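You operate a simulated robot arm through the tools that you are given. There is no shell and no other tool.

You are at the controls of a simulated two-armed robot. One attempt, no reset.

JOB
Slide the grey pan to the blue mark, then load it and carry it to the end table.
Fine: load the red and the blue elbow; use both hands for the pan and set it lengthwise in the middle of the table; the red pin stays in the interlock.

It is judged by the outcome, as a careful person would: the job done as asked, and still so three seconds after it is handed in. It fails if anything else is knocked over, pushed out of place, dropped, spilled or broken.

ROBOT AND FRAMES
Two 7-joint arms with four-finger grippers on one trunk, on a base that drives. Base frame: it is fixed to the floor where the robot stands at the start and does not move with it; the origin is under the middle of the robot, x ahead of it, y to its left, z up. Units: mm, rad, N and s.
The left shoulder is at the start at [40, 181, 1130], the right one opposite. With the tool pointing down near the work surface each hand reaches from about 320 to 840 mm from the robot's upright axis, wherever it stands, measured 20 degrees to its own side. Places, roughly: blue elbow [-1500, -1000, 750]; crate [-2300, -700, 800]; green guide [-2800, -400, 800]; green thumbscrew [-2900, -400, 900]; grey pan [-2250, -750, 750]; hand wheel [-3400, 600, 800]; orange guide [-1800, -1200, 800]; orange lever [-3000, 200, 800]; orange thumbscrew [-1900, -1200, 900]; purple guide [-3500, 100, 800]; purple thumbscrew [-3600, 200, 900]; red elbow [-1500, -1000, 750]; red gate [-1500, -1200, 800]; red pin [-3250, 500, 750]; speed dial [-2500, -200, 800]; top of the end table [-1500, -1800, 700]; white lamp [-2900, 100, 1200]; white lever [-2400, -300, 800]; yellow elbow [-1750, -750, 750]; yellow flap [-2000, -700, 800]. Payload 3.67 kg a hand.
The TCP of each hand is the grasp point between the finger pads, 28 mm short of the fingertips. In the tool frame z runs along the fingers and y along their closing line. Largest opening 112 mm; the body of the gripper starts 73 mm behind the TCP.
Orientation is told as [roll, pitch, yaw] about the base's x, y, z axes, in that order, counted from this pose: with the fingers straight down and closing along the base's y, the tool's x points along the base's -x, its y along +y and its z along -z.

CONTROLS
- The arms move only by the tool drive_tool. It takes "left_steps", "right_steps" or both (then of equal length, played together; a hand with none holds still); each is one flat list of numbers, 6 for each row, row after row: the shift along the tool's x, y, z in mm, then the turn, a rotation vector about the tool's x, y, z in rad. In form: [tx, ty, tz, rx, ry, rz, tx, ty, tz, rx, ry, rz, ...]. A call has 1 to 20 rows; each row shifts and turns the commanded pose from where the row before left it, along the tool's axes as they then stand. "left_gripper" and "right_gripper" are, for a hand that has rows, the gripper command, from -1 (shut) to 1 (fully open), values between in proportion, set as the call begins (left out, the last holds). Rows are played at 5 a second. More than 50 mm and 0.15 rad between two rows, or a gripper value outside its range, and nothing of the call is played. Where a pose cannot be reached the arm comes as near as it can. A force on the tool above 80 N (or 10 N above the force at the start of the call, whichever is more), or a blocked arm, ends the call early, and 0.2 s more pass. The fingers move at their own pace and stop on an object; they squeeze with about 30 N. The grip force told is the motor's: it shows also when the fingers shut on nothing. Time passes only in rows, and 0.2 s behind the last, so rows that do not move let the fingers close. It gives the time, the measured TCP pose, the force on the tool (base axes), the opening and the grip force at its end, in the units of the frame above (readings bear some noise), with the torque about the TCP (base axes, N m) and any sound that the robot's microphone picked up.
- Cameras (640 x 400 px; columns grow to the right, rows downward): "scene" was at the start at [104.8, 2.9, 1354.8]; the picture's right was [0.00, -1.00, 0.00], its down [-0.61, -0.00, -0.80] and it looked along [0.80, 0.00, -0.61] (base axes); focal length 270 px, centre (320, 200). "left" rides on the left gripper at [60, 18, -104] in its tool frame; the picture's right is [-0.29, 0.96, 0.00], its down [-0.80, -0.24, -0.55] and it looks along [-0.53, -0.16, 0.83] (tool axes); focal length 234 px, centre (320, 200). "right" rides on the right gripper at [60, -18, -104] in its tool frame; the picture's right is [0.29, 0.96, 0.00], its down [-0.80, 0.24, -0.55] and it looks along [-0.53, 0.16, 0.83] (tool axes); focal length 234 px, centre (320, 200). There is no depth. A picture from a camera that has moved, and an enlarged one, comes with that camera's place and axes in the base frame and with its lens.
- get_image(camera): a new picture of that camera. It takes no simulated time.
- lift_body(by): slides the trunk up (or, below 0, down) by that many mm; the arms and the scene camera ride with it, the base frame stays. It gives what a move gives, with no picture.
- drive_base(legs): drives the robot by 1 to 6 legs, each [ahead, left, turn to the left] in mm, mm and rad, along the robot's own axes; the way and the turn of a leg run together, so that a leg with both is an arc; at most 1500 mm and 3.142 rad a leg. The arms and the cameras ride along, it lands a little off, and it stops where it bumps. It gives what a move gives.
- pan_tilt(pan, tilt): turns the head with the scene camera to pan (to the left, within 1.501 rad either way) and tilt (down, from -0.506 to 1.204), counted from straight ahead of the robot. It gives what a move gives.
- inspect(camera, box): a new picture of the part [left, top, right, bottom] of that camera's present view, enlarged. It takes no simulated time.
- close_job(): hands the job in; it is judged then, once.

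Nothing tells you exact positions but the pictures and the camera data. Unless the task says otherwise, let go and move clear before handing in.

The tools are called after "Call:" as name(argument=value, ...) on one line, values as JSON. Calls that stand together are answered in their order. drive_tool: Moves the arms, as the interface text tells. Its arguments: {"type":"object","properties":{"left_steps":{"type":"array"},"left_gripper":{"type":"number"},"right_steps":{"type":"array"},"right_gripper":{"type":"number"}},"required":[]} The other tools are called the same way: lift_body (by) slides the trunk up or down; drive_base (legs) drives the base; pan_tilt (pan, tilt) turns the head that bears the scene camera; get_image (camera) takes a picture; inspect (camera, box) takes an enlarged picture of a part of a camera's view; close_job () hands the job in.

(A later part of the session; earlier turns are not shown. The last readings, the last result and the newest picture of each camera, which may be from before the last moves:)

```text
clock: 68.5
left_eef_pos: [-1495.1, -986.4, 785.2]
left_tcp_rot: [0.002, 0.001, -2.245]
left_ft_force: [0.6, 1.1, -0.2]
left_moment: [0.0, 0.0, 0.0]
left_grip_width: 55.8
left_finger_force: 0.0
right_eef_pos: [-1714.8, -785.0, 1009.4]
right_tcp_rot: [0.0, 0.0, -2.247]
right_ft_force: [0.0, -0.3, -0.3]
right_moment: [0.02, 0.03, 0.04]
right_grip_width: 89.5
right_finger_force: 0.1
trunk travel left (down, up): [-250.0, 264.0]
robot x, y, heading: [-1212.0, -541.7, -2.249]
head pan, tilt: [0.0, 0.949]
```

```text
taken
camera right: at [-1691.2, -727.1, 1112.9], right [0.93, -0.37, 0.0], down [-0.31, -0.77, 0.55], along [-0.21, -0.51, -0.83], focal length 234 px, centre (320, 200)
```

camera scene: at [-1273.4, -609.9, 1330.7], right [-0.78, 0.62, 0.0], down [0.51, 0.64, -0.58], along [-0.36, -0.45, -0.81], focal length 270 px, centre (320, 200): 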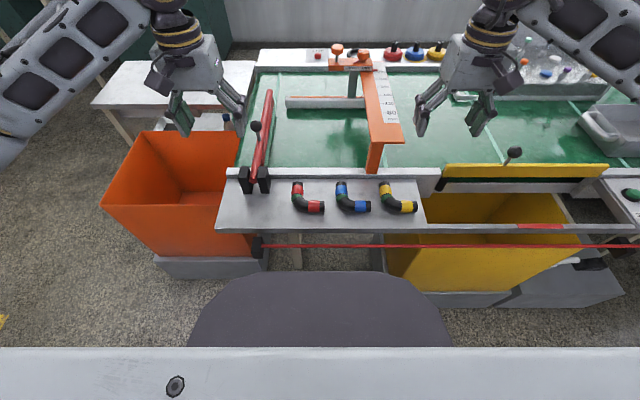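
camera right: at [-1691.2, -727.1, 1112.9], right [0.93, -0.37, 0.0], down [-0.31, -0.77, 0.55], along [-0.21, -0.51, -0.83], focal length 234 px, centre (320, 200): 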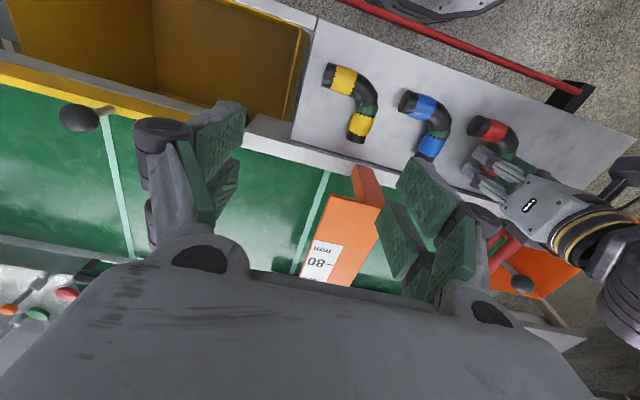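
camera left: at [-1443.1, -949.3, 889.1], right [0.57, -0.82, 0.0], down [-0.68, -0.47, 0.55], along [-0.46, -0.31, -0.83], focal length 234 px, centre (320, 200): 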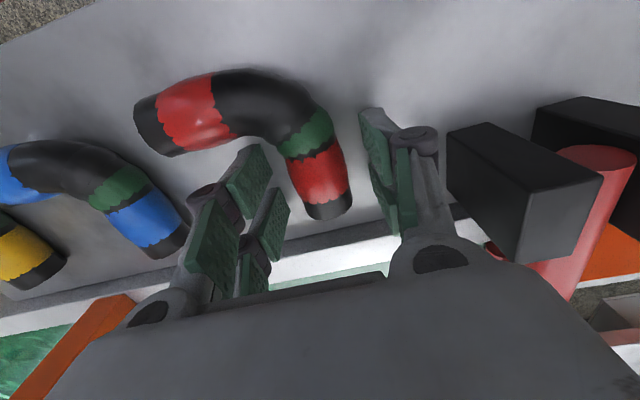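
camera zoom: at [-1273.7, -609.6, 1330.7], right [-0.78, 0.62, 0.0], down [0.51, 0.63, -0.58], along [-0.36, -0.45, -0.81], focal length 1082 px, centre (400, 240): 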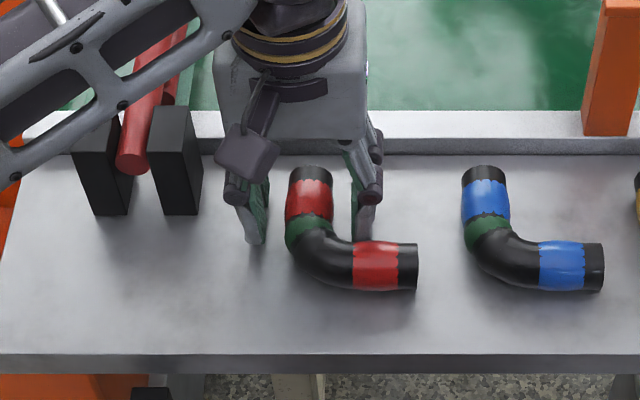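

Aligned, fingers either side of the red leg. I'll lower 11 mm and close.

Call:
drive_tool(left_steps=[0, 0, 6, 0, 0, 0, 0, 0, 5, 0, 0, 0, 0, 0, 0, 0, 0, 0])

Call:
drive_tool(left_steps=[0, 0, 0, 0, 0, 0, 0, 0, 0, 0, 0, 0, 0, 0, 0, 0, 0, 0], left_gripper=-1)

Call:
drive_tool(left_steps=[0, 0, -10, 0, 0, 0, 0, 0, -20, 0, 0, 0, 0, 0, -30, 0, 0, 0, 0, 0, -30, 0, 0, 0, 0, 0, 0, 0, 0, 0])

Call:
get_image(camera="left")

Call:
get_image(camera="scene")

```text
clock: 69.3
left_eef_pos: [-1494.2, -985.8, 779.8]
left_tcp_rot: [-0.002, -0.008, -2.241]
left_ft_force: [9.9, -4.8, 54.7]
left_moment: [0.11, -1.37, -0.33]
left_grip_width: 57.7
left_finger_force: 19.0
right_eef_pos: [-1712.3, -783.2, 1011.7]
right_tcp_rot: [0.0, -0.003, -2.244]
right_ft_force: [0.1, 0.2, -0.2]
right_moment: [0.04, -0.02, -0.02]
right_grip_width: 89.4
right_finger_force: 0.1
trunk travel left (down, up): [-250.0, 264.0]
robot x, y, heading: [-1211.7, -540.5, -2.246]
head pan, tilt: [0.0, 0.949]
```

```text
clock: 70.1
left_eef_pos: [-1491.8, -988.2, 780.8]
left_tcp_rot: [-0.002, -0.013, -2.239]
left_ft_force: [25.5, -16.2, 71.2]
left_moment: [0.66, -2.09, -0.81]
left_grip_width: 27.3
left_finger_force: 29.9
right_eef_pos: [-1709.1, -784.0, 1012.1]
right_tcp_rot: [-0.001, -0.006, -2.243]
right_ft_force: [0.3, 0.1, -0.3]
right_moment: [0.01, -0.02, 0.02]
right_grip_width: 89.5
right_finger_force: 0.0
trunk travel left (down, up): [-250.0, 264.0]
robot x, y, heading: [-1214.6, -541.3, -2.243]
head pan, tilt: [0.0, 0.949]
```

```text
clock: 71.3
left_eef_pos: [-1494.6, -985.4, 863.2]
left_tcp_rot: [0.0, 0.002, -2.245]
left_ft_force: [-1.1, 0.6, -0.3]
left_moment: [-0.04, 0.06, 0.0]
left_grip_width: 27.0
left_finger_force: 29.8
right_eef_pos: [-1714.2, -785.5, 1009.4]
right_tcp_rot: [0.0, -0.001, -2.246]
right_ft_force: [0.0, -0.4, -0.1]
right_moment: [-0.01, -0.02, 0.01]
right_grip_width: 89.7
right_finger_force: 0.1
trunk travel left (down, up): [-250.0, 264.0]
robot x, y, heading: [-1212.6, -539.3, -2.242]
head pan, tilt: [0.0, 0.949]
```

```text
taken
camera left: at [-1443.0, -949.0, 968.6], right [0.57, -0.82, 0.0], down [-0.69, -0.47, 0.55], along [-0.46, -0.31, -0.83], focal length 234 px, centre (320, 200)
```

left: 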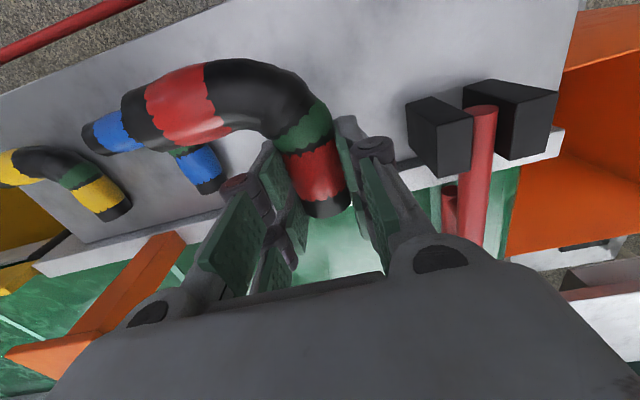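

```text
taken
camera scene: at [-1273.5, -609.8, 1330.7], right [-0.78, 0.62, 0.0], down [0.51, 0.64, -0.58], along [-0.36, -0.45, -0.81], focal length 270 px, centre (320, 200)
```

scene: 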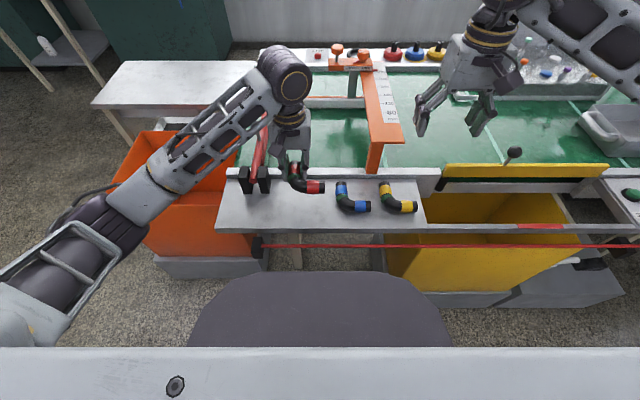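

The red elbow is held. I'll park the left hand up and to the left, and bring the right hand over the blue elbow.

Call:
drive_tool(left_steps=[0, 0, -40, 0, 0, 0, 0, 0, -40, 0, 0, 0, 5, 35, -40, 0, 0, 0, 5, 40, -25, 0, 0, 0, 10, 45, 0, 0, 0, 0, 10, 40, 0, 0, 0, 0, 0, 0, 0, 0, 0, 0])

Call:
drive_tool(right_steps=[-4, 36, 0, 0, 0, 0, -4, 36, 0, 0, 0, 0, -4, 36, 0, 0, 0, 0, -4, 36, 10, 0, 0, 0, -3, 36, 20, 0, 0, 0, 0, 0, 35, 0, 0, 0, 0, 0, 35, 0, 0, 0, 0, 0, 30, 0, 0, 0, 0, 0, 0, 0, 0, 0], right_gripper=0.0)

Call:
get_image(camera="right")

Call:
inspect(camera="scene", box=[240, 120, 440, 245])

```text
refused: row 3 steps farther than a row can; nothing moved
```

```text
clock: 73.3
left_eef_pos: [-1494.2, -985.8, 863.8]
left_tcp_rot: [0.001, 0.002, -2.244]
left_ft_force: [-0.7, -0.8, 0.0]
left_moment: [-0.03, 0.02, -0.02]
left_grip_width: 27.2
left_finger_force: 30.0
right_eef_pos: [-1584.6, -914.2, 880.5]
right_tcp_rot: [0.0, 0.001, -2.247]
right_ft_force: [-0.3, 0.6, 0.0]
right_moment: [0.01, 0.01, 0.02]
right_grip_width: 55.9
right_finger_force: 0.3
trunk travel left (down, up): [-250.0, 264.0]
robot x, y, heading: [-1210.8, -540.1, -2.249]
head pan, tilt: [0.0, 0.949]
```

```text
taken
camera right: at [-1561.0, -855.3, 984.7], right [0.93, -0.37, 0.0], down [-0.31, -0.77, 0.55], along [-0.21, -0.51, -0.83], focal length 234 px, centre (320, 200)
```

right: 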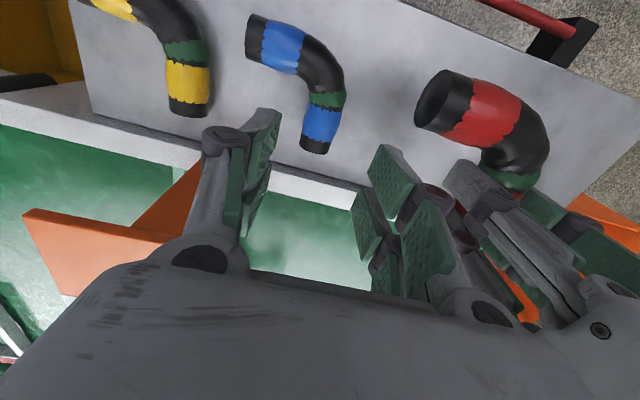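

```text
3.20 times, centred on (340, 182) of scene
camera zoom: at [-1273.5, -609.6, 1330.7], right [-0.78, 0.62, 0.0], down [0.51, 0.63, -0.58], along [-0.36, -0.45, -0.81], focal length 866 px, centre (256, 256)
```

zoom: 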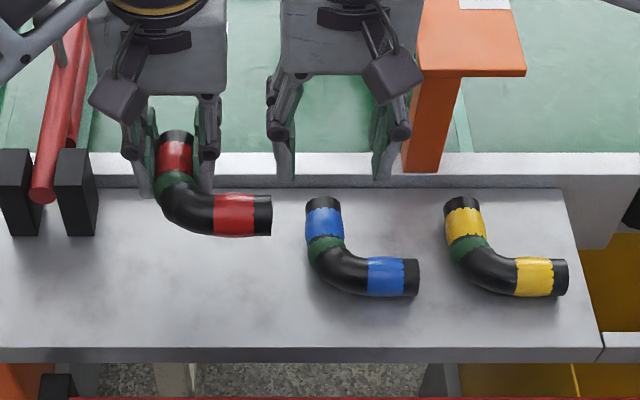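

The left move was refused (step too long), so the hands are close together but not touching. I'll raise the left hand straight up first, then left.

Call:
drive_tool(left_steps=[0, 30, 0, 0, 0, 0, 0, 30, -15, 0, 0, 0, 0, 20, -40, 0, 0, 0, 0, 20, -40, 0, 0, 0, 0, 20, -40, 0, 0, 0, 10, 25, 0, 0, 0, 0, 0, 0, 0, 0, 0, 0])

Call:
get_image(camera="scene")

Call:
inspect(camera="right", box=[200, 0, 460, 200])

```text
clock: 74.9
left_eef_pos: [-1373.9, -1069.7, 996.7]
left_tcp_rot: [0.0, 0.002, -2.244]
left_ft_force: [-1.0, -0.1, -1.1]
left_moment: [-0.03, -0.02, 0.0]
left_grip_width: 27.2
left_finger_force: 29.9
right_eef_pos: [-1585.3, -913.1, 880.5]
right_tcp_rot: [0.002, -0.001, -2.244]
right_ft_force: [-0.2, -0.2, -0.5]
right_moment: [0.0, -0.04, 0.01]
right_grip_width: 55.9
right_finger_force: 0.0
trunk travel left (down, up): [-250.0, 264.0]
robot x, y, heading: [-1210.6, -542.7, -2.246]
head pan, tilt: [0.0, 0.949]
```

```text
taken
camera scene: at [-1274.5, -609.5, 1330.7], right [-0.78, 0.62, 0.0], down [0.51, 0.63, -0.58], along [-0.36, -0.45, -0.81], focal length 270 px, centre (320, 200)
```

scene: 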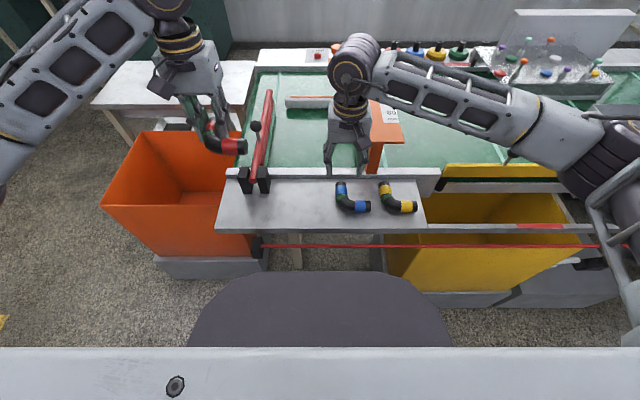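

```text
2.00 times, centred on (330, 100) of right
camera zoom: at [-1561.8, -855.1, 984.7], right [0.93, -0.37, 0.0], down [-0.31, -0.77, 0.55], along [-0.21, -0.51, -0.83], focal length 468 px, centre (300, 400)
```

zoom: 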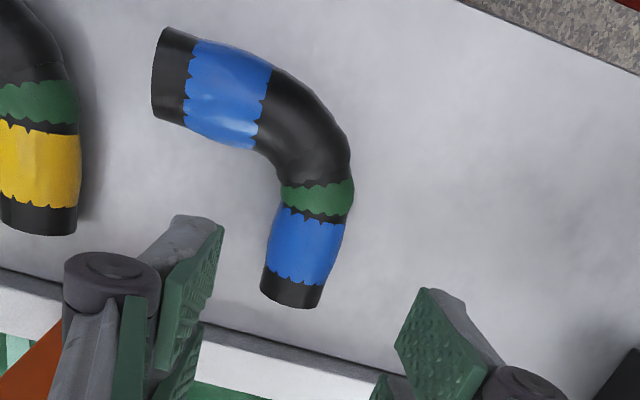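

Aligned on the blue band to ~2 mm. I'll descend to 784 mm, close and lift.

Call:
drive_tool(right_steps=[0, 2, 25, 0, 0, 0, 0, 0, 30, 0, 0, 0, 0, 0, 25, 0, 0, 0, 0, 0, 15, 0, 0, 0, 0, 0, 0, 0, 0, 0])

Call:
inspect(camera="right", box=[160, 20, 480, 270])

Call:
drive_tool(right_steps=[0, 0, 0, 0, 0, 0, 0, 0, 0, 0, 0, 0, 0, 0, 0, 0, 0, 0], right_gripper=-1)

Call:
drive_tool(right_steps=[0, 0, -10, 0, 0, 0, 0, 0, -20, 0, 0, 0, 0, 0, -40, 0, 0, 0, 0, 0, -45, 0, 0, 0, 0, 0, -45, 0, 0, 0, 0, 0, -45, 0, 0, 0, 0, 0, 0, 0, 0, 0])

Call:
get_image(camera="right")

Call:
get_image(camera="scene")

```text
clock: 76.1
left_eef_pos: [-1374.6, -1068.9, 996.2]
left_tcp_rot: [0.0, -0.001, -2.244]
left_ft_force: [0.5, 0.9, -0.9]
left_moment: [0.01, 0.03, 0.04]
left_grip_width: 27.1
left_finger_force: 30.0
right_eef_pos: [-1583.7, -913.6, 784.3]
right_tcp_rot: [0.0, 0.0, -2.247]
right_ft_force: [-0.2, -0.5, 0.2]
right_moment: [0.0, 0.0, -0.02]
right_grip_width: 56.1
right_finger_force: 0.0
trunk travel left (down, up): [-250.0, 264.0]
robot x, y, heading: [-1209.7, -540.8, -2.244]
head pan, tilt: [0.0, 0.949]
```

```text
1.60 times, centred on (320, 145) of right
camera zoom: at [-1560.4, -854.5, 888.9], right [0.93, -0.37, 0.0], down [-0.31, -0.77, 0.55], along [-0.21, -0.51, -0.83], focal length 375 px, centre (320, 288)
```

zoom: 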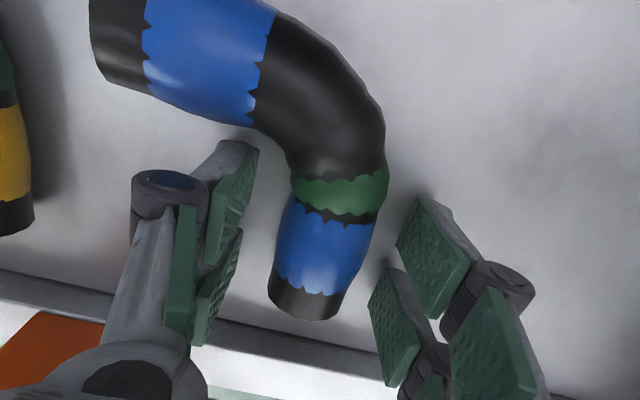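

```text
clock: 76.9
left_eef_pos: [-1374.3, -1069.8, 996.8]
left_tcp_rot: [0.002, 0.001, -2.244]
left_ft_force: [0.5, 0.7, 0.5]
left_moment: [-0.03, -0.03, 0.0]
left_grip_width: 27.4
left_finger_force: 30.1
right_eef_pos: [-1584.1, -913.0, 785.2]
right_tcp_rot: [-0.001, -0.001, -2.247]
right_ft_force: [0.9, -0.4, 0.8]
right_moment: [-0.01, -0.01, -0.01]
right_grip_width: 29.2
right_finger_force: 30.6
trunk travel left (down, up): [-250.0, 264.0]
robot x, y, heading: [-1214.1, -541.8, -2.25]
head pan, tilt: [0.0, 0.949]
```

```text
clock: 78.5
left_eef_pos: [-1374.4, -1068.7, 996.2]
left_tcp_rot: [-0.001, 0.0, -2.245]
left_ft_force: [0.2, 0.4, 0.1]
left_moment: [-0.06, -0.05, -0.03]
left_grip_width: 27.5
left_finger_force: 29.9
right_eef_pos: [-1587.0, -916.4, 988.7]
right_tcp_rot: [0.001, 0.0, -2.247]
right_ft_force: [-0.2, 0.0, -1.1]
right_moment: [-0.01, 0.03, 0.0]
right_grip_width: 29.0
right_finger_force: 29.6
trunk travel left (down, up): [-250.0, 264.0]
robot x, y, heading: [-1213.5, -539.9, -2.245]
head pan, tilt: [0.0, 0.949]
```

```text
taken
camera right: at [-1563.5, -856.9, 1093.5], right [0.93, -0.37, 0.0], down [-0.31, -0.77, 0.55], along [-0.21, -0.51, -0.83], focal length 234 px, centre (320, 200)
```

right: 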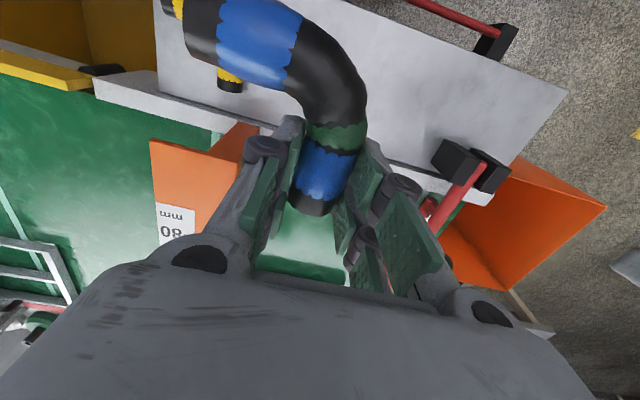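

```text
taken
camera scene: at [-1274.1, -609.9, 1330.6], right [-0.78, 0.62, 0.0], down [0.51, 0.63, -0.58], along [-0.36, -0.45, -0.81], focal length 270 px, centre (320, 200)
```

scene: 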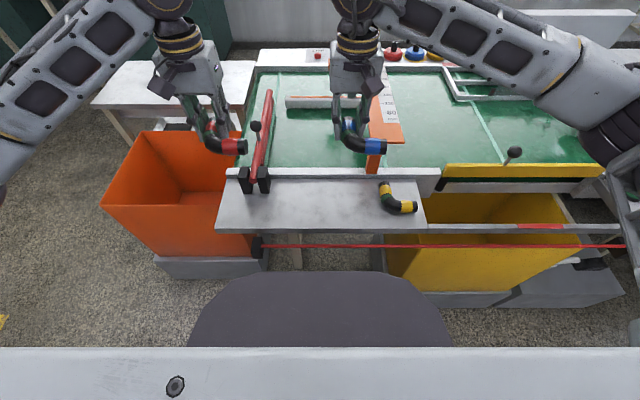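

Both elbows are held. Now I'll drive right, back to the pan at the blue mark.

Call:
drive_base(legs=[[45, -990, 0]])

Call:
get_image(camera="scene")

Call:
inspect(camera="scene", box=[200, 80, 440, 230])

```text
clock: 83.8
left_eef_pos: [-2171.0, -488.5, 996.4]
left_tcp_rot: [-0.001, 0.0, -2.246]
left_ft_force: [-0.5, -0.1, -1.2]
left_moment: [-0.04, 0.03, -0.01]
left_grip_width: 27.2
left_finger_force: 30.5
right_eef_pos: [-2383.5, -335.0, 989.5]
right_tcp_rot: [0.0, 0.0, -2.248]
right_ft_force: [0.8, -0.3, 0.1]
right_moment: [-0.06, 0.02, -0.04]
right_grip_width: 27.9
right_finger_force: 30.2
trunk travel left (down, up): [-250.0, 264.0]
robot x, y, heading: [-2007.8, 39.8, -2.251]
head pan, tilt: [0.0, 0.949]
```

```text
taken
camera scene: at [-2069.5, -29.7, 1330.7], right [-0.78, 0.63, 0.0], down [0.51, 0.63, -0.58], along [-0.36, -0.45, -0.81], focal length 270 px, centre (320, 200)
```

scene: 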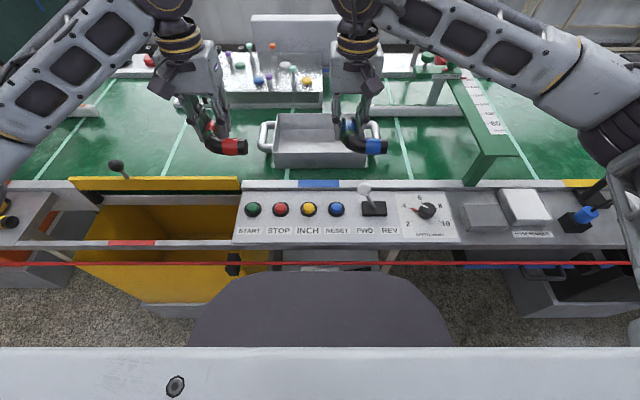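

```text
2.67 times, centred on (320, 155) of scene
camera zoom: at [-2069.5, -29.7, 1330.7], right [-0.78, 0.63, 0.0], down [0.51, 0.63, -0.58], along [-0.36, -0.45, -0.81], focal length 722 px, centre (320, 320)
```

zoom: 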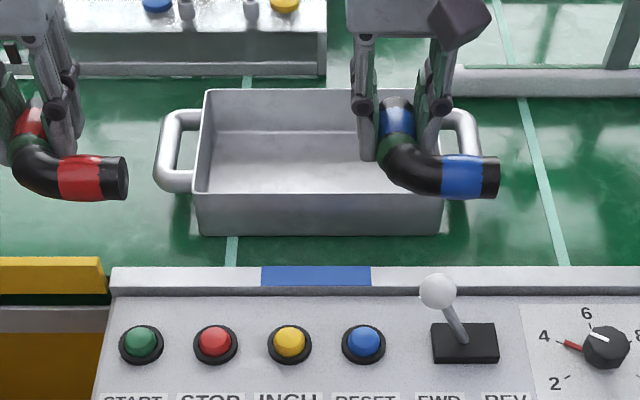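

The pan is still on the mark. I'll move the right hand aside a little and bring the red elbow over the left half of the pan.

Call:
drive_tool(left_steps=[-34.7, -23, 0, 0, 0, 0, -34.7, -23, 0, 0, 0, 0, -34.7, -23, 0, 0, 0, 0, -34.7, -23, 0, 0, 0, 0, -34.7, -23, 0, 0, 0, 0, -34.7, -23, 0, 0, 0, 0, 0, 0, 40, 0, 0, 0, 0, 0, 40, 0, 0, 0, 0, 0, 40, 0, 0, 0, 0, 0, 0, 0, 0, 0], right_steps=[0, -30, 0, 0, 0, 0, 0, -30, 0, 0, 0, 0, 0, -30, 0, 0, 0, 0, 0, -30, 0, 0, 0, 0, 0, 0, 0, 0, 0, 0, 0, 0, 0, 0, 0, 0, 0, 0, 0, 0, 0, 0, 0, 0, 0, 0, 0, 0, 0, 0, 0, 0, 0, 0, 0, 0, 0, 0, 0, 0])

Call:
get_image(camera="left")

Call:
inspect(camera="scene", box=[220, 80, 420, 205])

Call:
get_image(camera="right")

```text
clock: 86.0
left_eef_pos: [-2407.8, -567.2, 876.8]
left_tcp_rot: [-0.002, 0.0, -2.247]
left_ft_force: [0.6, 0.2, -1.2]
left_moment: [-0.03, 0.02, -0.03]
left_grip_width: 27.0
left_finger_force: 30.4
right_eef_pos: [-2476.9, -260.6, 990.0]
right_tcp_rot: [0.001, 0.0, -2.248]
right_ft_force: [0.0, 0.3, -1.1]
right_moment: [-0.03, -0.03, 0.0]
right_grip_width: 27.9
right_finger_force: 30.1
trunk travel left (down, up): [-250.0, 264.0]
robot x, y, heading: [-2008.2, 41.8, -2.249]
head pan, tilt: [0.0, 0.949]
```

```text
taken
camera left: at [-2357.1, -529.9, 981.1], right [0.57, -0.82, 0.0], down [-0.69, -0.47, 0.55], along [-0.46, -0.31, -0.83], focal length 234 px, centre (320, 200)
```

left: 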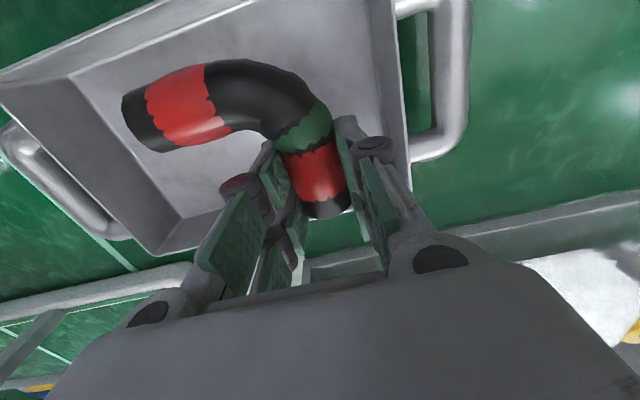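

```text
3.20 times, centred on (320, 142) of scene
camera zoom: at [-2069.0, -29.6, 1330.8], right [-0.78, 0.63, 0.0], down [0.51, 0.63, -0.58], along [-0.36, -0.45, -0.81], focal length 866 px, centre (320, 384)
```

zoom: 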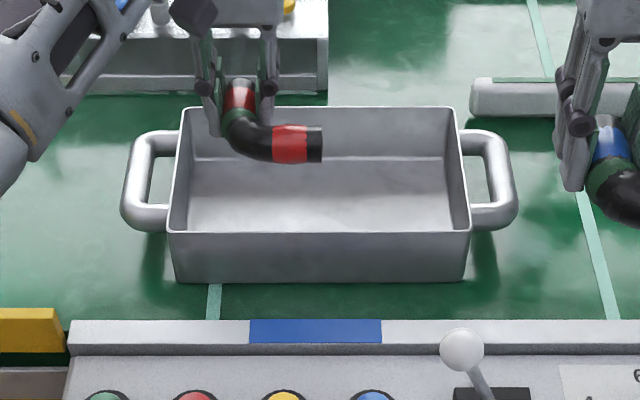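

```text
taken
camera right: at [-2454.2, -201.3, 1094.3], right [0.93, -0.38, 0.0], down [-0.31, -0.77, 0.55], along [-0.21, -0.51, -0.83], focal length 234 px, centre (320, 200)
```

right: 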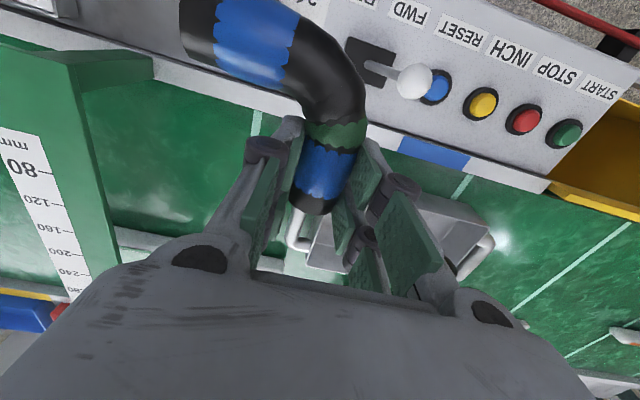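

The red elbow is well positioned over the pan. Descending into it.

Call:
drive_tool(left_steps=[0, 0, 25, 0, 0, 0, 0, 0, 25, 0, 0, 0, 0, 0, 20, 0, 0, 0, 0, 0, 15, 0, 0, 0, 0, 0, 0, 0, 0, 0])

Call:
inspect(camera="scene", box=[220, 80, 420, 205])

Call:
get_image(camera="left")

```text
clock: 87.2
left_eef_pos: [-2409.2, -564.5, 790.1]
left_tcp_rot: [0.0, -0.002, -2.247]
left_ft_force: [0.5, 0.0, -1.0]
left_moment: [-0.05, -0.02, 0.03]
left_grip_width: 27.3
left_finger_force: 29.7
right_eef_pos: [-2478.2, -258.9, 991.0]
right_tcp_rot: [-0.002, -0.002, -2.248]
right_ft_force: [-0.2, -0.4, -0.9]
right_moment: [-0.03, -0.03, 0.05]
right_grip_width: 27.8
right_finger_force: 30.1
trunk travel left (down, up): [-250.0, 264.0]
robot x, y, heading: [-2007.4, 40.2, -2.249]
head pan, tilt: [0.0, 0.949]
```

```text
3.20 times, centred on (320, 142) of scene
camera zoom: at [-2069.3, -29.8, 1330.7], right [-0.78, 0.63, 0.0], down [0.51, 0.63, -0.58], along [-0.36, -0.45, -0.81], focal length 866 px, centre (320, 384)
```

zoom: 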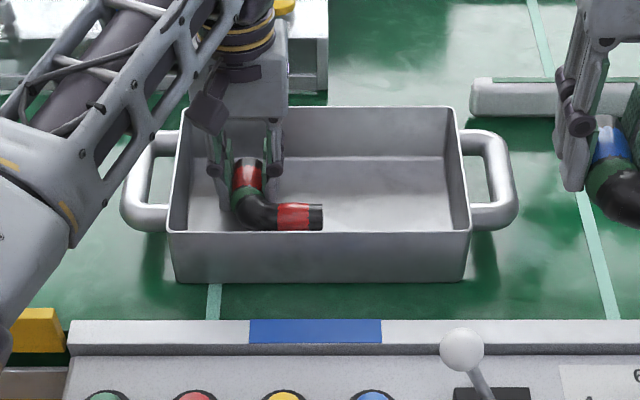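

```text
taken
camera left: at [-2357.5, -528.8, 896.2], right [0.57, -0.82, 0.0], down [-0.69, -0.47, 0.55], along [-0.46, -0.31, -0.83], focal length 234 px, centre (320, 200)
```

left: 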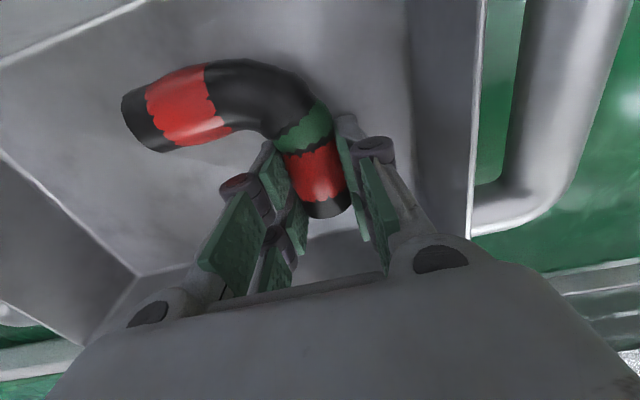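

Still free of contact. Lowering in small steps to find the pan floor.

Call:
drive_tool(left_steps=[0, 0, 2, 0, 0, 0, 0, 0, 2, 0, 0, 0, 0, 0, 2, 0, 0, 0, 0, 0, 0, 0, 0, 0])

Call:
drive_tool(left_steps=[0, 0, 2, 0, 0, 0, 0, 0, 0, 0, 0, 0])

Call:
drive_tool(left_steps=[0, 0, 2, 0, 0, 0, 0, 0, 0, 0, 0, 0])

```text
clock: 88.2
left_eef_pos: [-2408.2, -565.9, 784.9]
left_tcp_rot: [-0.001, 0.002, -2.246]
left_ft_force: [0.1, 0.3, -1.1]
left_moment: [0.0, 0.04, -0.03]
left_grip_width: 27.2
left_finger_force: 30.1
right_eef_pos: [-2478.8, -259.7, 990.7]
right_tcp_rot: [0.0, -0.001, -2.248]
right_ft_force: [-0.1, -0.6, -0.1]
right_moment: [0.03, 0.01, 0.0]
right_grip_width: 27.8
right_finger_force: 30.0
trunk travel left (down, up): [-250.0, 264.0]
robot x, y, heading: [-2010.2, 39.2, -2.249]
head pan, tilt: [0.0, 0.949]
```

```text
clock: 88.8
left_eef_pos: [-2408.5, -564.6, 782.8]
left_tcp_rot: [0.0, 0.0, -2.246]
left_ft_force: [-0.1, 0.9, -0.8]
left_moment: [-0.04, -0.03, -0.01]
left_grip_width: 27.2
left_finger_force: 30.0
right_eef_pos: [-2478.0, -261.7, 990.5]
right_tcp_rot: [-0.001, 0.0, -2.247]
right_ft_force: [-0.1, 0.1, -0.2]
right_moment: [0.0, -0.02, -0.01]
right_grip_width: 27.5
right_finger_force: 29.8
trunk travel left (down, up): [-250.0, 264.0]
robot x, y, heading: [-2006.4, 39.8, -2.248]
head pan, tilt: [0.0, 0.949]
```

```text
clock: 89.4
left_eef_pos: [-2409.1, -564.9, 781.6]
left_tcp_rot: [0.001, 0.0, -2.246]
left_ft_force: [0.2, -1.0, 3.4]
left_moment: [-0.05, -0.03, -0.02]
left_grip_width: 27.4
left_finger_force: 29.8
right_eef_pos: [-2477.9, -259.4, 989.7]
right_tcp_rot: [0.001, 0.0, -2.248]
right_ft_force: [-0.2, 0.1, -0.9]
right_moment: [-0.04, 0.03, 0.0]
right_grip_width: 27.7
right_finger_force: 30.0
trunk travel left (down, up): [-250.0, 264.0]
robot x, y, heading: [-2007.4, 40.7, -2.249]
head pan, tilt: [0.0, 0.949]
```

Touching the floor softly (3 N). I'll open a little and rise.

Call:
drive_tool(left_steps=[0, 0, 0, 0, 0, 0, 0, 0, 0, 0, 0, 0], left_gripper=-0.27)

Call:
drive_tool(left_steps=[0, 0, -10, 0, 0, 0, 0, 0, -20, 0, 0, 0, 0, 0, -40, 0, 0, 0, 0, 0, -45, 0, 0, 0, 0, 0, -45, 0, 0, 0, 0, 0, -45, 0, 0, 0, 20, 40, 0, 0, 0, 0, 20, 40, 0, 0, 0, 0, 20, 40, 0, 0, 0, 0, 20, 40, 0, 0, 0, 0, 20, 20, 0, 0, 0, 0, 0, 0, 0, 0, 0, 0])

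Call:
get_image(camera="scene")

Call:
inspect(camera="scene", box=[220, 80, 420, 205])

```text
clock: 90.0
left_eef_pos: [-2408.4, -564.7, 780.8]
left_tcp_rot: [0.0, 0.0, -2.247]
left_ft_force: [-0.4, 1.5, 1.8]
left_moment: [-0.03, -0.04, -0.03]
left_grip_width: 39.9
left_finger_force: 0.1
right_eef_pos: [-2478.1, -260.3, 990.6]
right_tcp_rot: [0.0, 0.0, -2.248]
right_ft_force: [1.0, 0.9, -0.7]
right_moment: [-0.03, 0.03, -0.01]
right_grip_width: 27.5
right_finger_force: 29.6
trunk travel left (down, up): [-250.0, 264.0]
robot x, y, heading: [-2007.1, 39.8, -2.252]
head pan, tilt: [0.0, 0.949]
```

```text
clock: 92.6
left_eef_pos: [-2203.0, -601.5, 985.0]
left_tcp_rot: [0.0, 0.001, -2.246]
left_ft_force: [0.6, -1.4, 0.0]
left_moment: [0.0, -0.01, 0.02]
left_grip_width: 40.8
left_finger_force: 0.0
right_eef_pos: [-2478.7, -260.0, 990.2]
right_tcp_rot: [0.001, 0.0, -2.247]
right_ft_force: [0.4, 0.0, -0.7]
right_moment: [-0.03, 0.0, 0.02]
right_grip_width: 27.8
right_finger_force: 30.2
trunk travel left (down, up): [-250.0, 264.0]
robot x, y, heading: [-2010.2, 38.0, -2.249]
head pan, tilt: [0.0, 0.949]
```

```text
taken
camera scene: at [-2069.8, -30.1, 1330.6], right [-0.78, 0.63, 0.0], down [0.51, 0.63, -0.58], along [-0.36, -0.45, -0.81], focal length 270 px, centre (320, 200)
```

scene: 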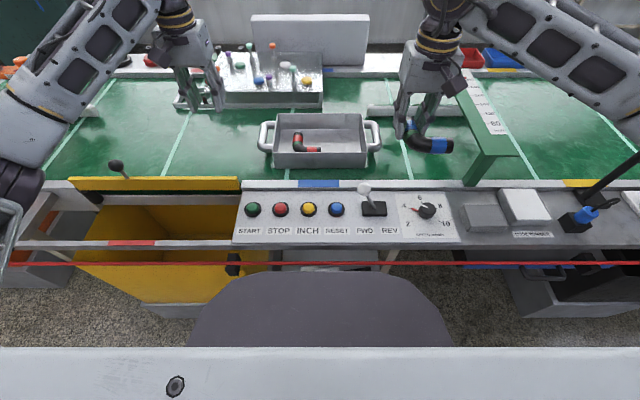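

```text
3.20 times, centred on (320, 142) of scene
camera zoom: at [-2069.8, -30.1, 1330.6], right [-0.78, 0.63, 0.0], down [0.51, 0.63, -0.58], along [-0.36, -0.45, -0.81], focal length 866 px, centre (320, 384)
```

zoom: 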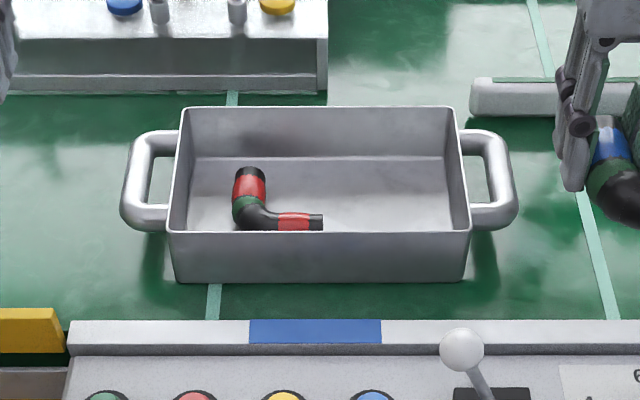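

Red is in the pan. Now the blue elbow goes to the right half.

Call:
drive_tool(right_steps=[-32.3, 23.5, 0, 0, 0, 0, -32.3, 23.5, 0, 0, 0, 0, -32.3, 23.5, 0, 0, 0, 0, -32.3, 23.5, 0, 0, 0, 0, -32.3, 23.5, 0, 0, 0, 0, -32.3, 23.5, 0, 0, 0, 0, 0, 0, 40, 0, 0, 0, 0, 0, 40, 0, 0, 0, 0, 0, 35, 0, 0, 0, 0, 0, 0, 0, 0, 0])

Call:
get_image(camera="right")

Call:
inspect(camera="scene", box=[220, 80, 420, 205])

```text
clock: 94.8
left_eef_pos: [-2202.5, -600.0, 985.1]
left_tcp_rot: [0.0, -0.001, -2.247]
left_ft_force: [-0.8, -0.2, -0.5]
left_moment: [-0.02, 0.0, -0.03]
left_grip_width: 40.6
left_finger_force: 0.0
right_eef_pos: [-2488.6, -501.3, 873.9]
right_tcp_rot: [0.001, 0.0, -2.248]
right_ft_force: [-0.1, -0.3, -0.3]
right_moment: [-0.01, 0.03, 0.01]
right_grip_width: 27.6
right_finger_force: 30.5
trunk travel left (down, up): [-250.0, 264.0]
robot x, y, heading: [-2007.8, 41.3, -2.245]
head pan, tilt: [0.0, 0.949]
```

```text
taken
camera right: at [-2464.6, -442.1, 977.6], right [0.93, -0.38, 0.0], down [-0.31, -0.77, 0.55], along [-0.21, -0.51, -0.83], focal length 234 px, centre (320, 200)
```

right: 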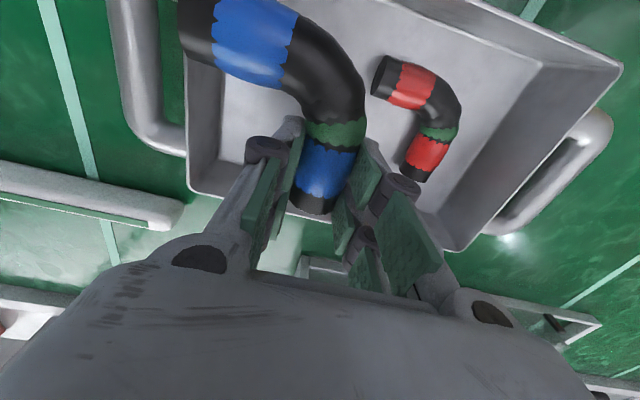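

```text
3.20 times, centred on (320, 142) of scene
camera zoom: at [-2069.0, -29.6, 1330.8], right [-0.78, 0.63, 0.0], down [0.51, 0.63, -0.58], along [-0.36, -0.45, -0.81], focal length 866 px, centre (320, 384)
```

zoom: 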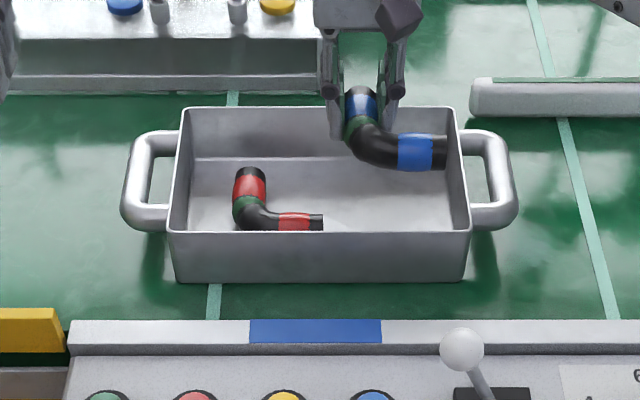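

Blue is clear of the red elbow and the wall. Descending.

Call:
drive_tool(right_steps=[0, 0, 25, 0, 0, 0, 0, 0, 25, 0, 0, 0, 0, 0, 20, 0, 0, 0, 0, 0, 12, 0, 0, 0, 0, 0, 0, 0, 0, 0])

Call:
drive_tool(right_steps=[0, 0, 2, 0, 0, 0, 0, 0, 0, 0, 0, 0])

Call:
drive_tool(right_steps=[0, 0, 2, 0, 0, 0, 0, 0, 0, 0, 0, 0])

Call:
get_image(camera="right")

```text
clock: 96.0
left_eef_pos: [-2203.4, -600.6, 986.0]
left_tcp_rot: [0.001, 0.0, -2.246]
left_ft_force: [0.5, -0.1, 0.6]
left_moment: [-0.02, 0.0, 0.01]
left_grip_width: 40.7
left_finger_force: 0.0
right_eef_pos: [-2490.3, -499.3, 792.4]
right_tcp_rot: [0.002, 0.001, -2.247]
right_ft_force: [-0.3, -0.1, 0.0]
right_moment: [0.01, -0.02, 0.0]
right_grip_width: 27.8
right_finger_force: 29.3
trunk travel left (down, up): [-250.0, 264.0]
robot x, y, heading: [-2010.3, 39.6, -2.25]
head pan, tilt: [0.0, 0.949]
```

```text
clock: 96.6
left_eef_pos: [-2202.1, -600.6, 986.6]
left_tcp_rot: [-0.002, 0.0, -2.246]
left_ft_force: [0.7, -0.3, 0.1]
left_moment: [0.0, 0.01, 0.01]
left_grip_width: 40.9
left_finger_force: 0.1
right_eef_pos: [-2488.9, -498.5, 790.8]
right_tcp_rot: [-0.001, 0.0, -2.248]
right_ft_force: [0.1, 0.6, -0.4]
right_moment: [-0.06, 0.03, 0.0]
right_grip_width: 27.3
right_finger_force: 29.6
trunk travel left (down, up): [-250.0, 264.0]
robot x, y, heading: [-2009.7, 44.5, -2.247]
head pan, tilt: [0.0, 0.949]
```

```text
clock: 97.2
left_eef_pos: [-2202.0, -600.2, 983.9]
left_tcp_rot: [0.0, 0.001, -2.247]
left_ft_force: [-0.4, 0.9, 0.8]
left_moment: [0.01, -0.02, 0.0]
left_grip_width: 40.9
left_finger_force: 0.1
right_eef_pos: [-2487.9, -497.9, 787.4]
right_tcp_rot: [0.0, -0.001, -2.25]
right_ft_force: [0.3, -0.8, -1.4]
right_moment: [-0.04, -0.01, 0.01]
right_grip_width: 27.8
right_finger_force: 30.0
trunk travel left (down, up): [-250.0, 264.0]
robot x, y, heading: [-2011.9, 38.8, -2.248]
head pan, tilt: [0.0, 0.949]
```

```text
taken
camera right: at [-2464.9, -439.8, 891.8], right [0.93, -0.38, 0.0], down [-0.31, -0.77, 0.55], along [-0.21, -0.51, -0.83], focal length 234 px, centre (320, 200)
```

right: 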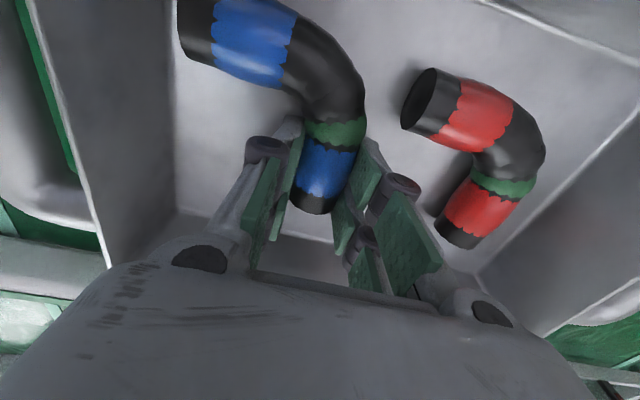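

Blue's free end is close to the right wall, so I'll shift 6 mm left and keep lowering in small steps.

Call:
drive_tool(right_steps=[0, 6, 0, 0, 0, 0, 0, 0, 2, 0, 0, 0, 0, 0, 0, 0, 0, 0])

Call:
drive_tool(right_steps=[0, 0, 2, 0, 0, 0, 0, 0, 0, 0, 0, 0])

Call:
drive_tool(right_steps=[0, 0, 1.5, 0, 0, 0, 0, 0, 0, 0, 0, 0])

```text
clock: 98.0
left_eef_pos: [-2202.7, -599.5, 984.5]
left_tcp_rot: [-0.001, 0.0, -2.247]
left_ft_force: [0.3, 0.1, 0.5]
left_moment: [-0.01, 0.01, -0.02]
left_grip_width: 40.8
left_finger_force: 0.1
right_eef_pos: [-2483.8, -502.7, 785.8]
right_tcp_rot: [0.0, 0.0, -2.247]
right_ft_force: [0.1, 0.3, -0.7]
right_moment: [-0.02, 0.0, 0.04]
right_grip_width: 27.5
right_finger_force: 30.1
trunk travel left (down, up): [-250.0, 264.0]
robot x, y, heading: [-2005.5, 42.6, -2.248]
head pan, tilt: [0.0, 0.949]
```

```text
clock: 98.6
left_eef_pos: [-2202.3, -599.7, 986.3]
left_tcp_rot: [0.0, -0.001, -2.245]
left_ft_force: [-0.1, -0.4, 0.4]
left_moment: [0.02, 0.02, 0.01]
left_grip_width: 40.8
left_finger_force: 0.1
right_eef_pos: [-2483.2, -502.6, 785.4]
right_tcp_rot: [0.0, -0.003, -2.249]
right_ft_force: [-2.7, 0.2, 11.5]
right_moment: [0.4, -0.13, 0.12]
right_grip_width: 27.4
right_finger_force: 30.3
trunk travel left (down, up): [-250.0, 264.0]
robot x, y, heading: [-2007.4, 40.6, -2.248]
head pan, tilt: [0.0, 0.949]
```

```text
clock: 99.2
left_eef_pos: [-2201.3, -599.2, 985.9]
left_tcp_rot: [0.0, -0.002, -2.246]
left_ft_force: [0.0, 0.6, 0.1]
left_moment: [-0.01, -0.02, -0.01]
left_grip_width: 40.7
left_finger_force: 0.0
right_eef_pos: [-2483.6, -503.0, 785.2]
right_tcp_rot: [0.0, -0.003, -2.246]
right_ft_force: [-6.2, 1.8, 23.7]
right_moment: [0.87, -0.26, 0.14]
right_grip_width: 27.5
right_finger_force: 29.8
trunk travel left (down, up): [-250.0, 264.0]
robot x, y, heading: [-2009.8, 42.5, -2.245]
head pan, tilt: [0.0, 0.949]
```

Contact with the floor. I'll release the blue elbow and rise.

Call:
drive_tool(right_steps=[0, 0, -2, 0, 0, 0, 0, 0, 0, 0, 0, 0])

Call:
drive_tool(right_steps=[0, 0, 0, 0, 0, 0, 0, 0, 0, 0, 0, 0], right_gripper=-0.25)

Call:
drive_tool(right_steps=[0, 0, -10, 0, 0, 0, 0, 0, -20, 0, 0, 0, 0, 0, -30, 0, 0, 0, 0, 0, -40, 0, 0, 0, 0, 0, -20, 0, 0, 0, 0, 0, 0, 0, 0, 0])

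Call:
inspect(camera="scene", box=[220, 80, 420, 205])

Call:
get_image(camera="right")

```text
clock: 99.8
left_eef_pos: [-2201.6, -599.8, 985.6]
left_tcp_rot: [0.001, 0.0, -2.246]
left_ft_force: [-0.3, -0.6, -0.2]
left_moment: [0.0, 0.03, 0.0]
left_grip_width: 40.7
left_finger_force: 0.1
right_eef_pos: [-2483.6, -503.6, 784.5]
right_tcp_rot: [0.0, -0.002, -2.247]
right_ft_force: [-9.6, -4.0, 19.6]
right_moment: [0.48, -0.05, 0.22]
right_grip_width: 27.5
right_finger_force: 30.0
trunk travel left (down, up): [-250.0, 264.0]
robot x, y, heading: [-2009.0, 42.4, -2.25]
head pan, tilt: [0.0, 0.949]
```

```text
clock: 100.4
left_eef_pos: [-2203.3, -599.6, 985.0]
left_tcp_rot: [0.0, -0.001, -2.245]
left_ft_force: [0.2, -0.1, -0.6]
left_moment: [0.02, -0.01, -0.02]
left_grip_width: 40.9
left_finger_force: 0.1
right_eef_pos: [-2483.1, -503.7, 782.3]
right_tcp_rot: [0.0, 0.0, -2.246]
right_ft_force: [0.2, -0.2, 0.9]
right_moment: [-0.01, 0.02, 0.02]
right_grip_width: 42.0
right_finger_force: 0.0
trunk travel left (down, up): [-250.0, 264.0]
robot x, y, heading: [-2010.3, 39.5, -2.248]
head pan, tilt: [0.0, 0.949]
```

```text
clock: 101.8
left_eef_pos: [-2203.1, -600.0, 985.0]
left_tcp_rot: [0.001, -0.001, -2.245]
left_ft_force: [0.5, 0.2, 0.3]
left_moment: [0.01, 0.0, -0.02]
left_grip_width: 41.0
left_finger_force: 0.1
right_eef_pos: [-2484.1, -504.4, 905.3]
right_tcp_rot: [0.0, 0.0, -2.249]
right_ft_force: [0.2, -0.3, -1.0]
right_moment: [0.01, 0.0, 0.01]
right_grip_width: 42.1
right_finger_force: 0.1
trunk travel left (down, up): [-250.0, 264.0]
robot x, y, heading: [-2008.7, 41.1, -2.246]
head pan, tilt: [0.0, 0.949]
```

```text
3.20 times, centred on (320, 142) of scene
camera zoom: at [-2069.3, -30.0, 1330.7], right [-0.78, 0.63, 0.0], down [0.51, 0.63, -0.58], along [-0.36, -0.45, -0.81], focal length 866 px, centre (320, 384)
```

zoom: 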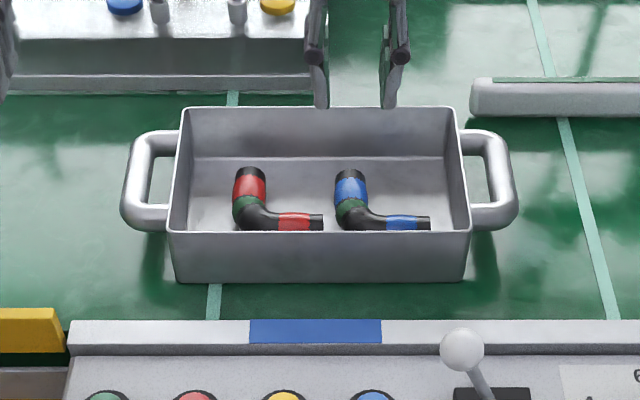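

```text
taken
camera right: at [-2460.1, -445.9, 1009.5], right [0.93, -0.38, 0.0], down [-0.31, -0.77, 0.55], along [-0.21, -0.51, -0.83], focal length 234 px, centre (320, 200)
```

right: 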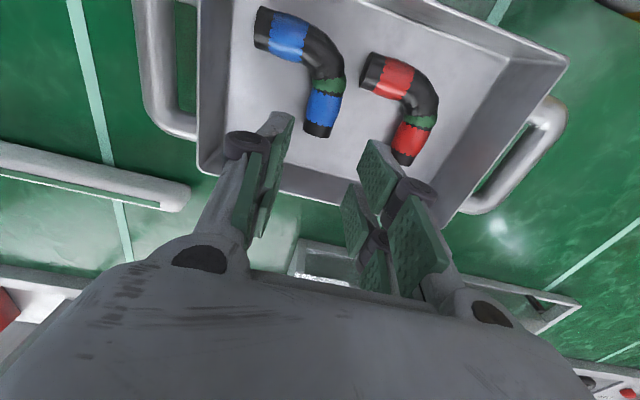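

Red and blue are both in the pan, and the pan is on the mark. Next I bring both hands back over the handles for the two-handed carry.

Call:
drive_tool(left_steps=[-22, -24, 0, 0, 0, 0, -22, -24, 0, 0, 0, 0, -22, -24, 0, 0, 0, 0, -22, -25, 0, 0, 0, 0, 0, 0, 40, 0, 0, 0, 0, 0, 40, 0, 0, 0, 0, 0, 0, 0, 0, 0], right_steps=[2.5, -30, 0, 0, 0, 0, 2.5, -30, 0, 0, 0, 0, 2.5, -30, 0, 0, 0, 0, 2.5, -31, 0, 0, 0, 0, 0, 0, 0, 0, 0, 0, 0, 0, 0, 0, 0, 0, 0, 0, 0, 0, 0, 0], left_gripper=0.43, right_gripper=0.43)

Call:
get_image(camera="left")

Call:
get_image(camera="right")

Call:
inspect(camera="scene", box=[220, 80, 420, 205])

```text
clock: 103.4
left_eef_pos: [-2335.7, -610.5, 906.0]
left_tcp_rot: [0.0, 0.0, -2.245]
left_ft_force: [-0.4, 0.1, -1.1]
left_moment: [0.03, 0.01, 0.02]
left_grip_width: 80.0
left_finger_force: 0.0
right_eef_pos: [-2570.8, -421.6, 906.1]
right_tcp_rot: [-0.002, 0.002, -2.247]
right_ft_force: [0.5, -0.1, -0.1]
right_moment: [-0.02, 0.03, -0.01]
right_grip_width: 80.2
right_finger_force: 0.0
trunk travel left (down, up): [-250.0, 264.0]
robot x, y, heading: [-2006.9, 40.9, -2.248]
head pan, tilt: [0.0, 0.949]
```

```text
taken
camera left: at [-2284.3, -573.9, 1010.4], right [0.57, -0.82, 0.0], down [-0.69, -0.47, 0.55], along [-0.46, -0.31, -0.83], focal length 234 px, centre (320, 200)
```

left: 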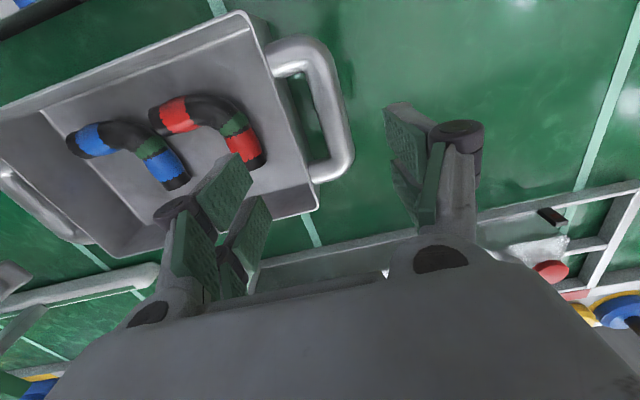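

```text
taken
camera right: at [-2546.1, -361.9, 1009.1], right [0.93, -0.38, 0.0], down [-0.31, -0.77, 0.55], along [-0.21, -0.51, -0.83], focal length 234 px, centre (320, 200)
```

right: 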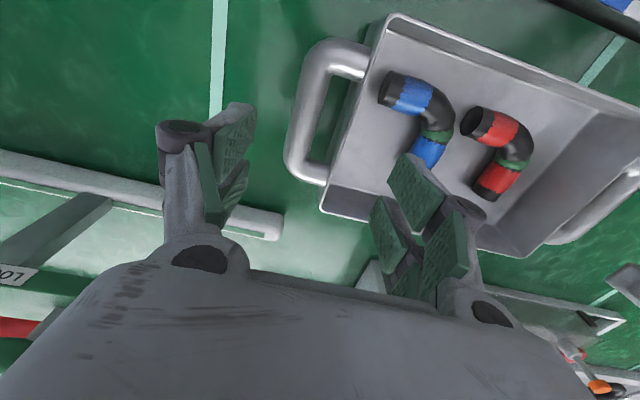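

```text
3.20 times, centred on (320, 142) of scene
camera zoom: at [-2068.9, -29.6, 1330.8], right [-0.78, 0.63, 0.0], down [0.51, 0.63, -0.58], along [-0.36, -0.45, -0.81], focal length 866 px, centre (320, 384)
```

zoom: 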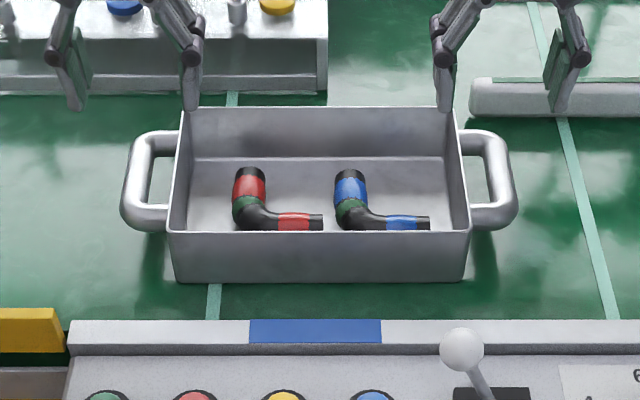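

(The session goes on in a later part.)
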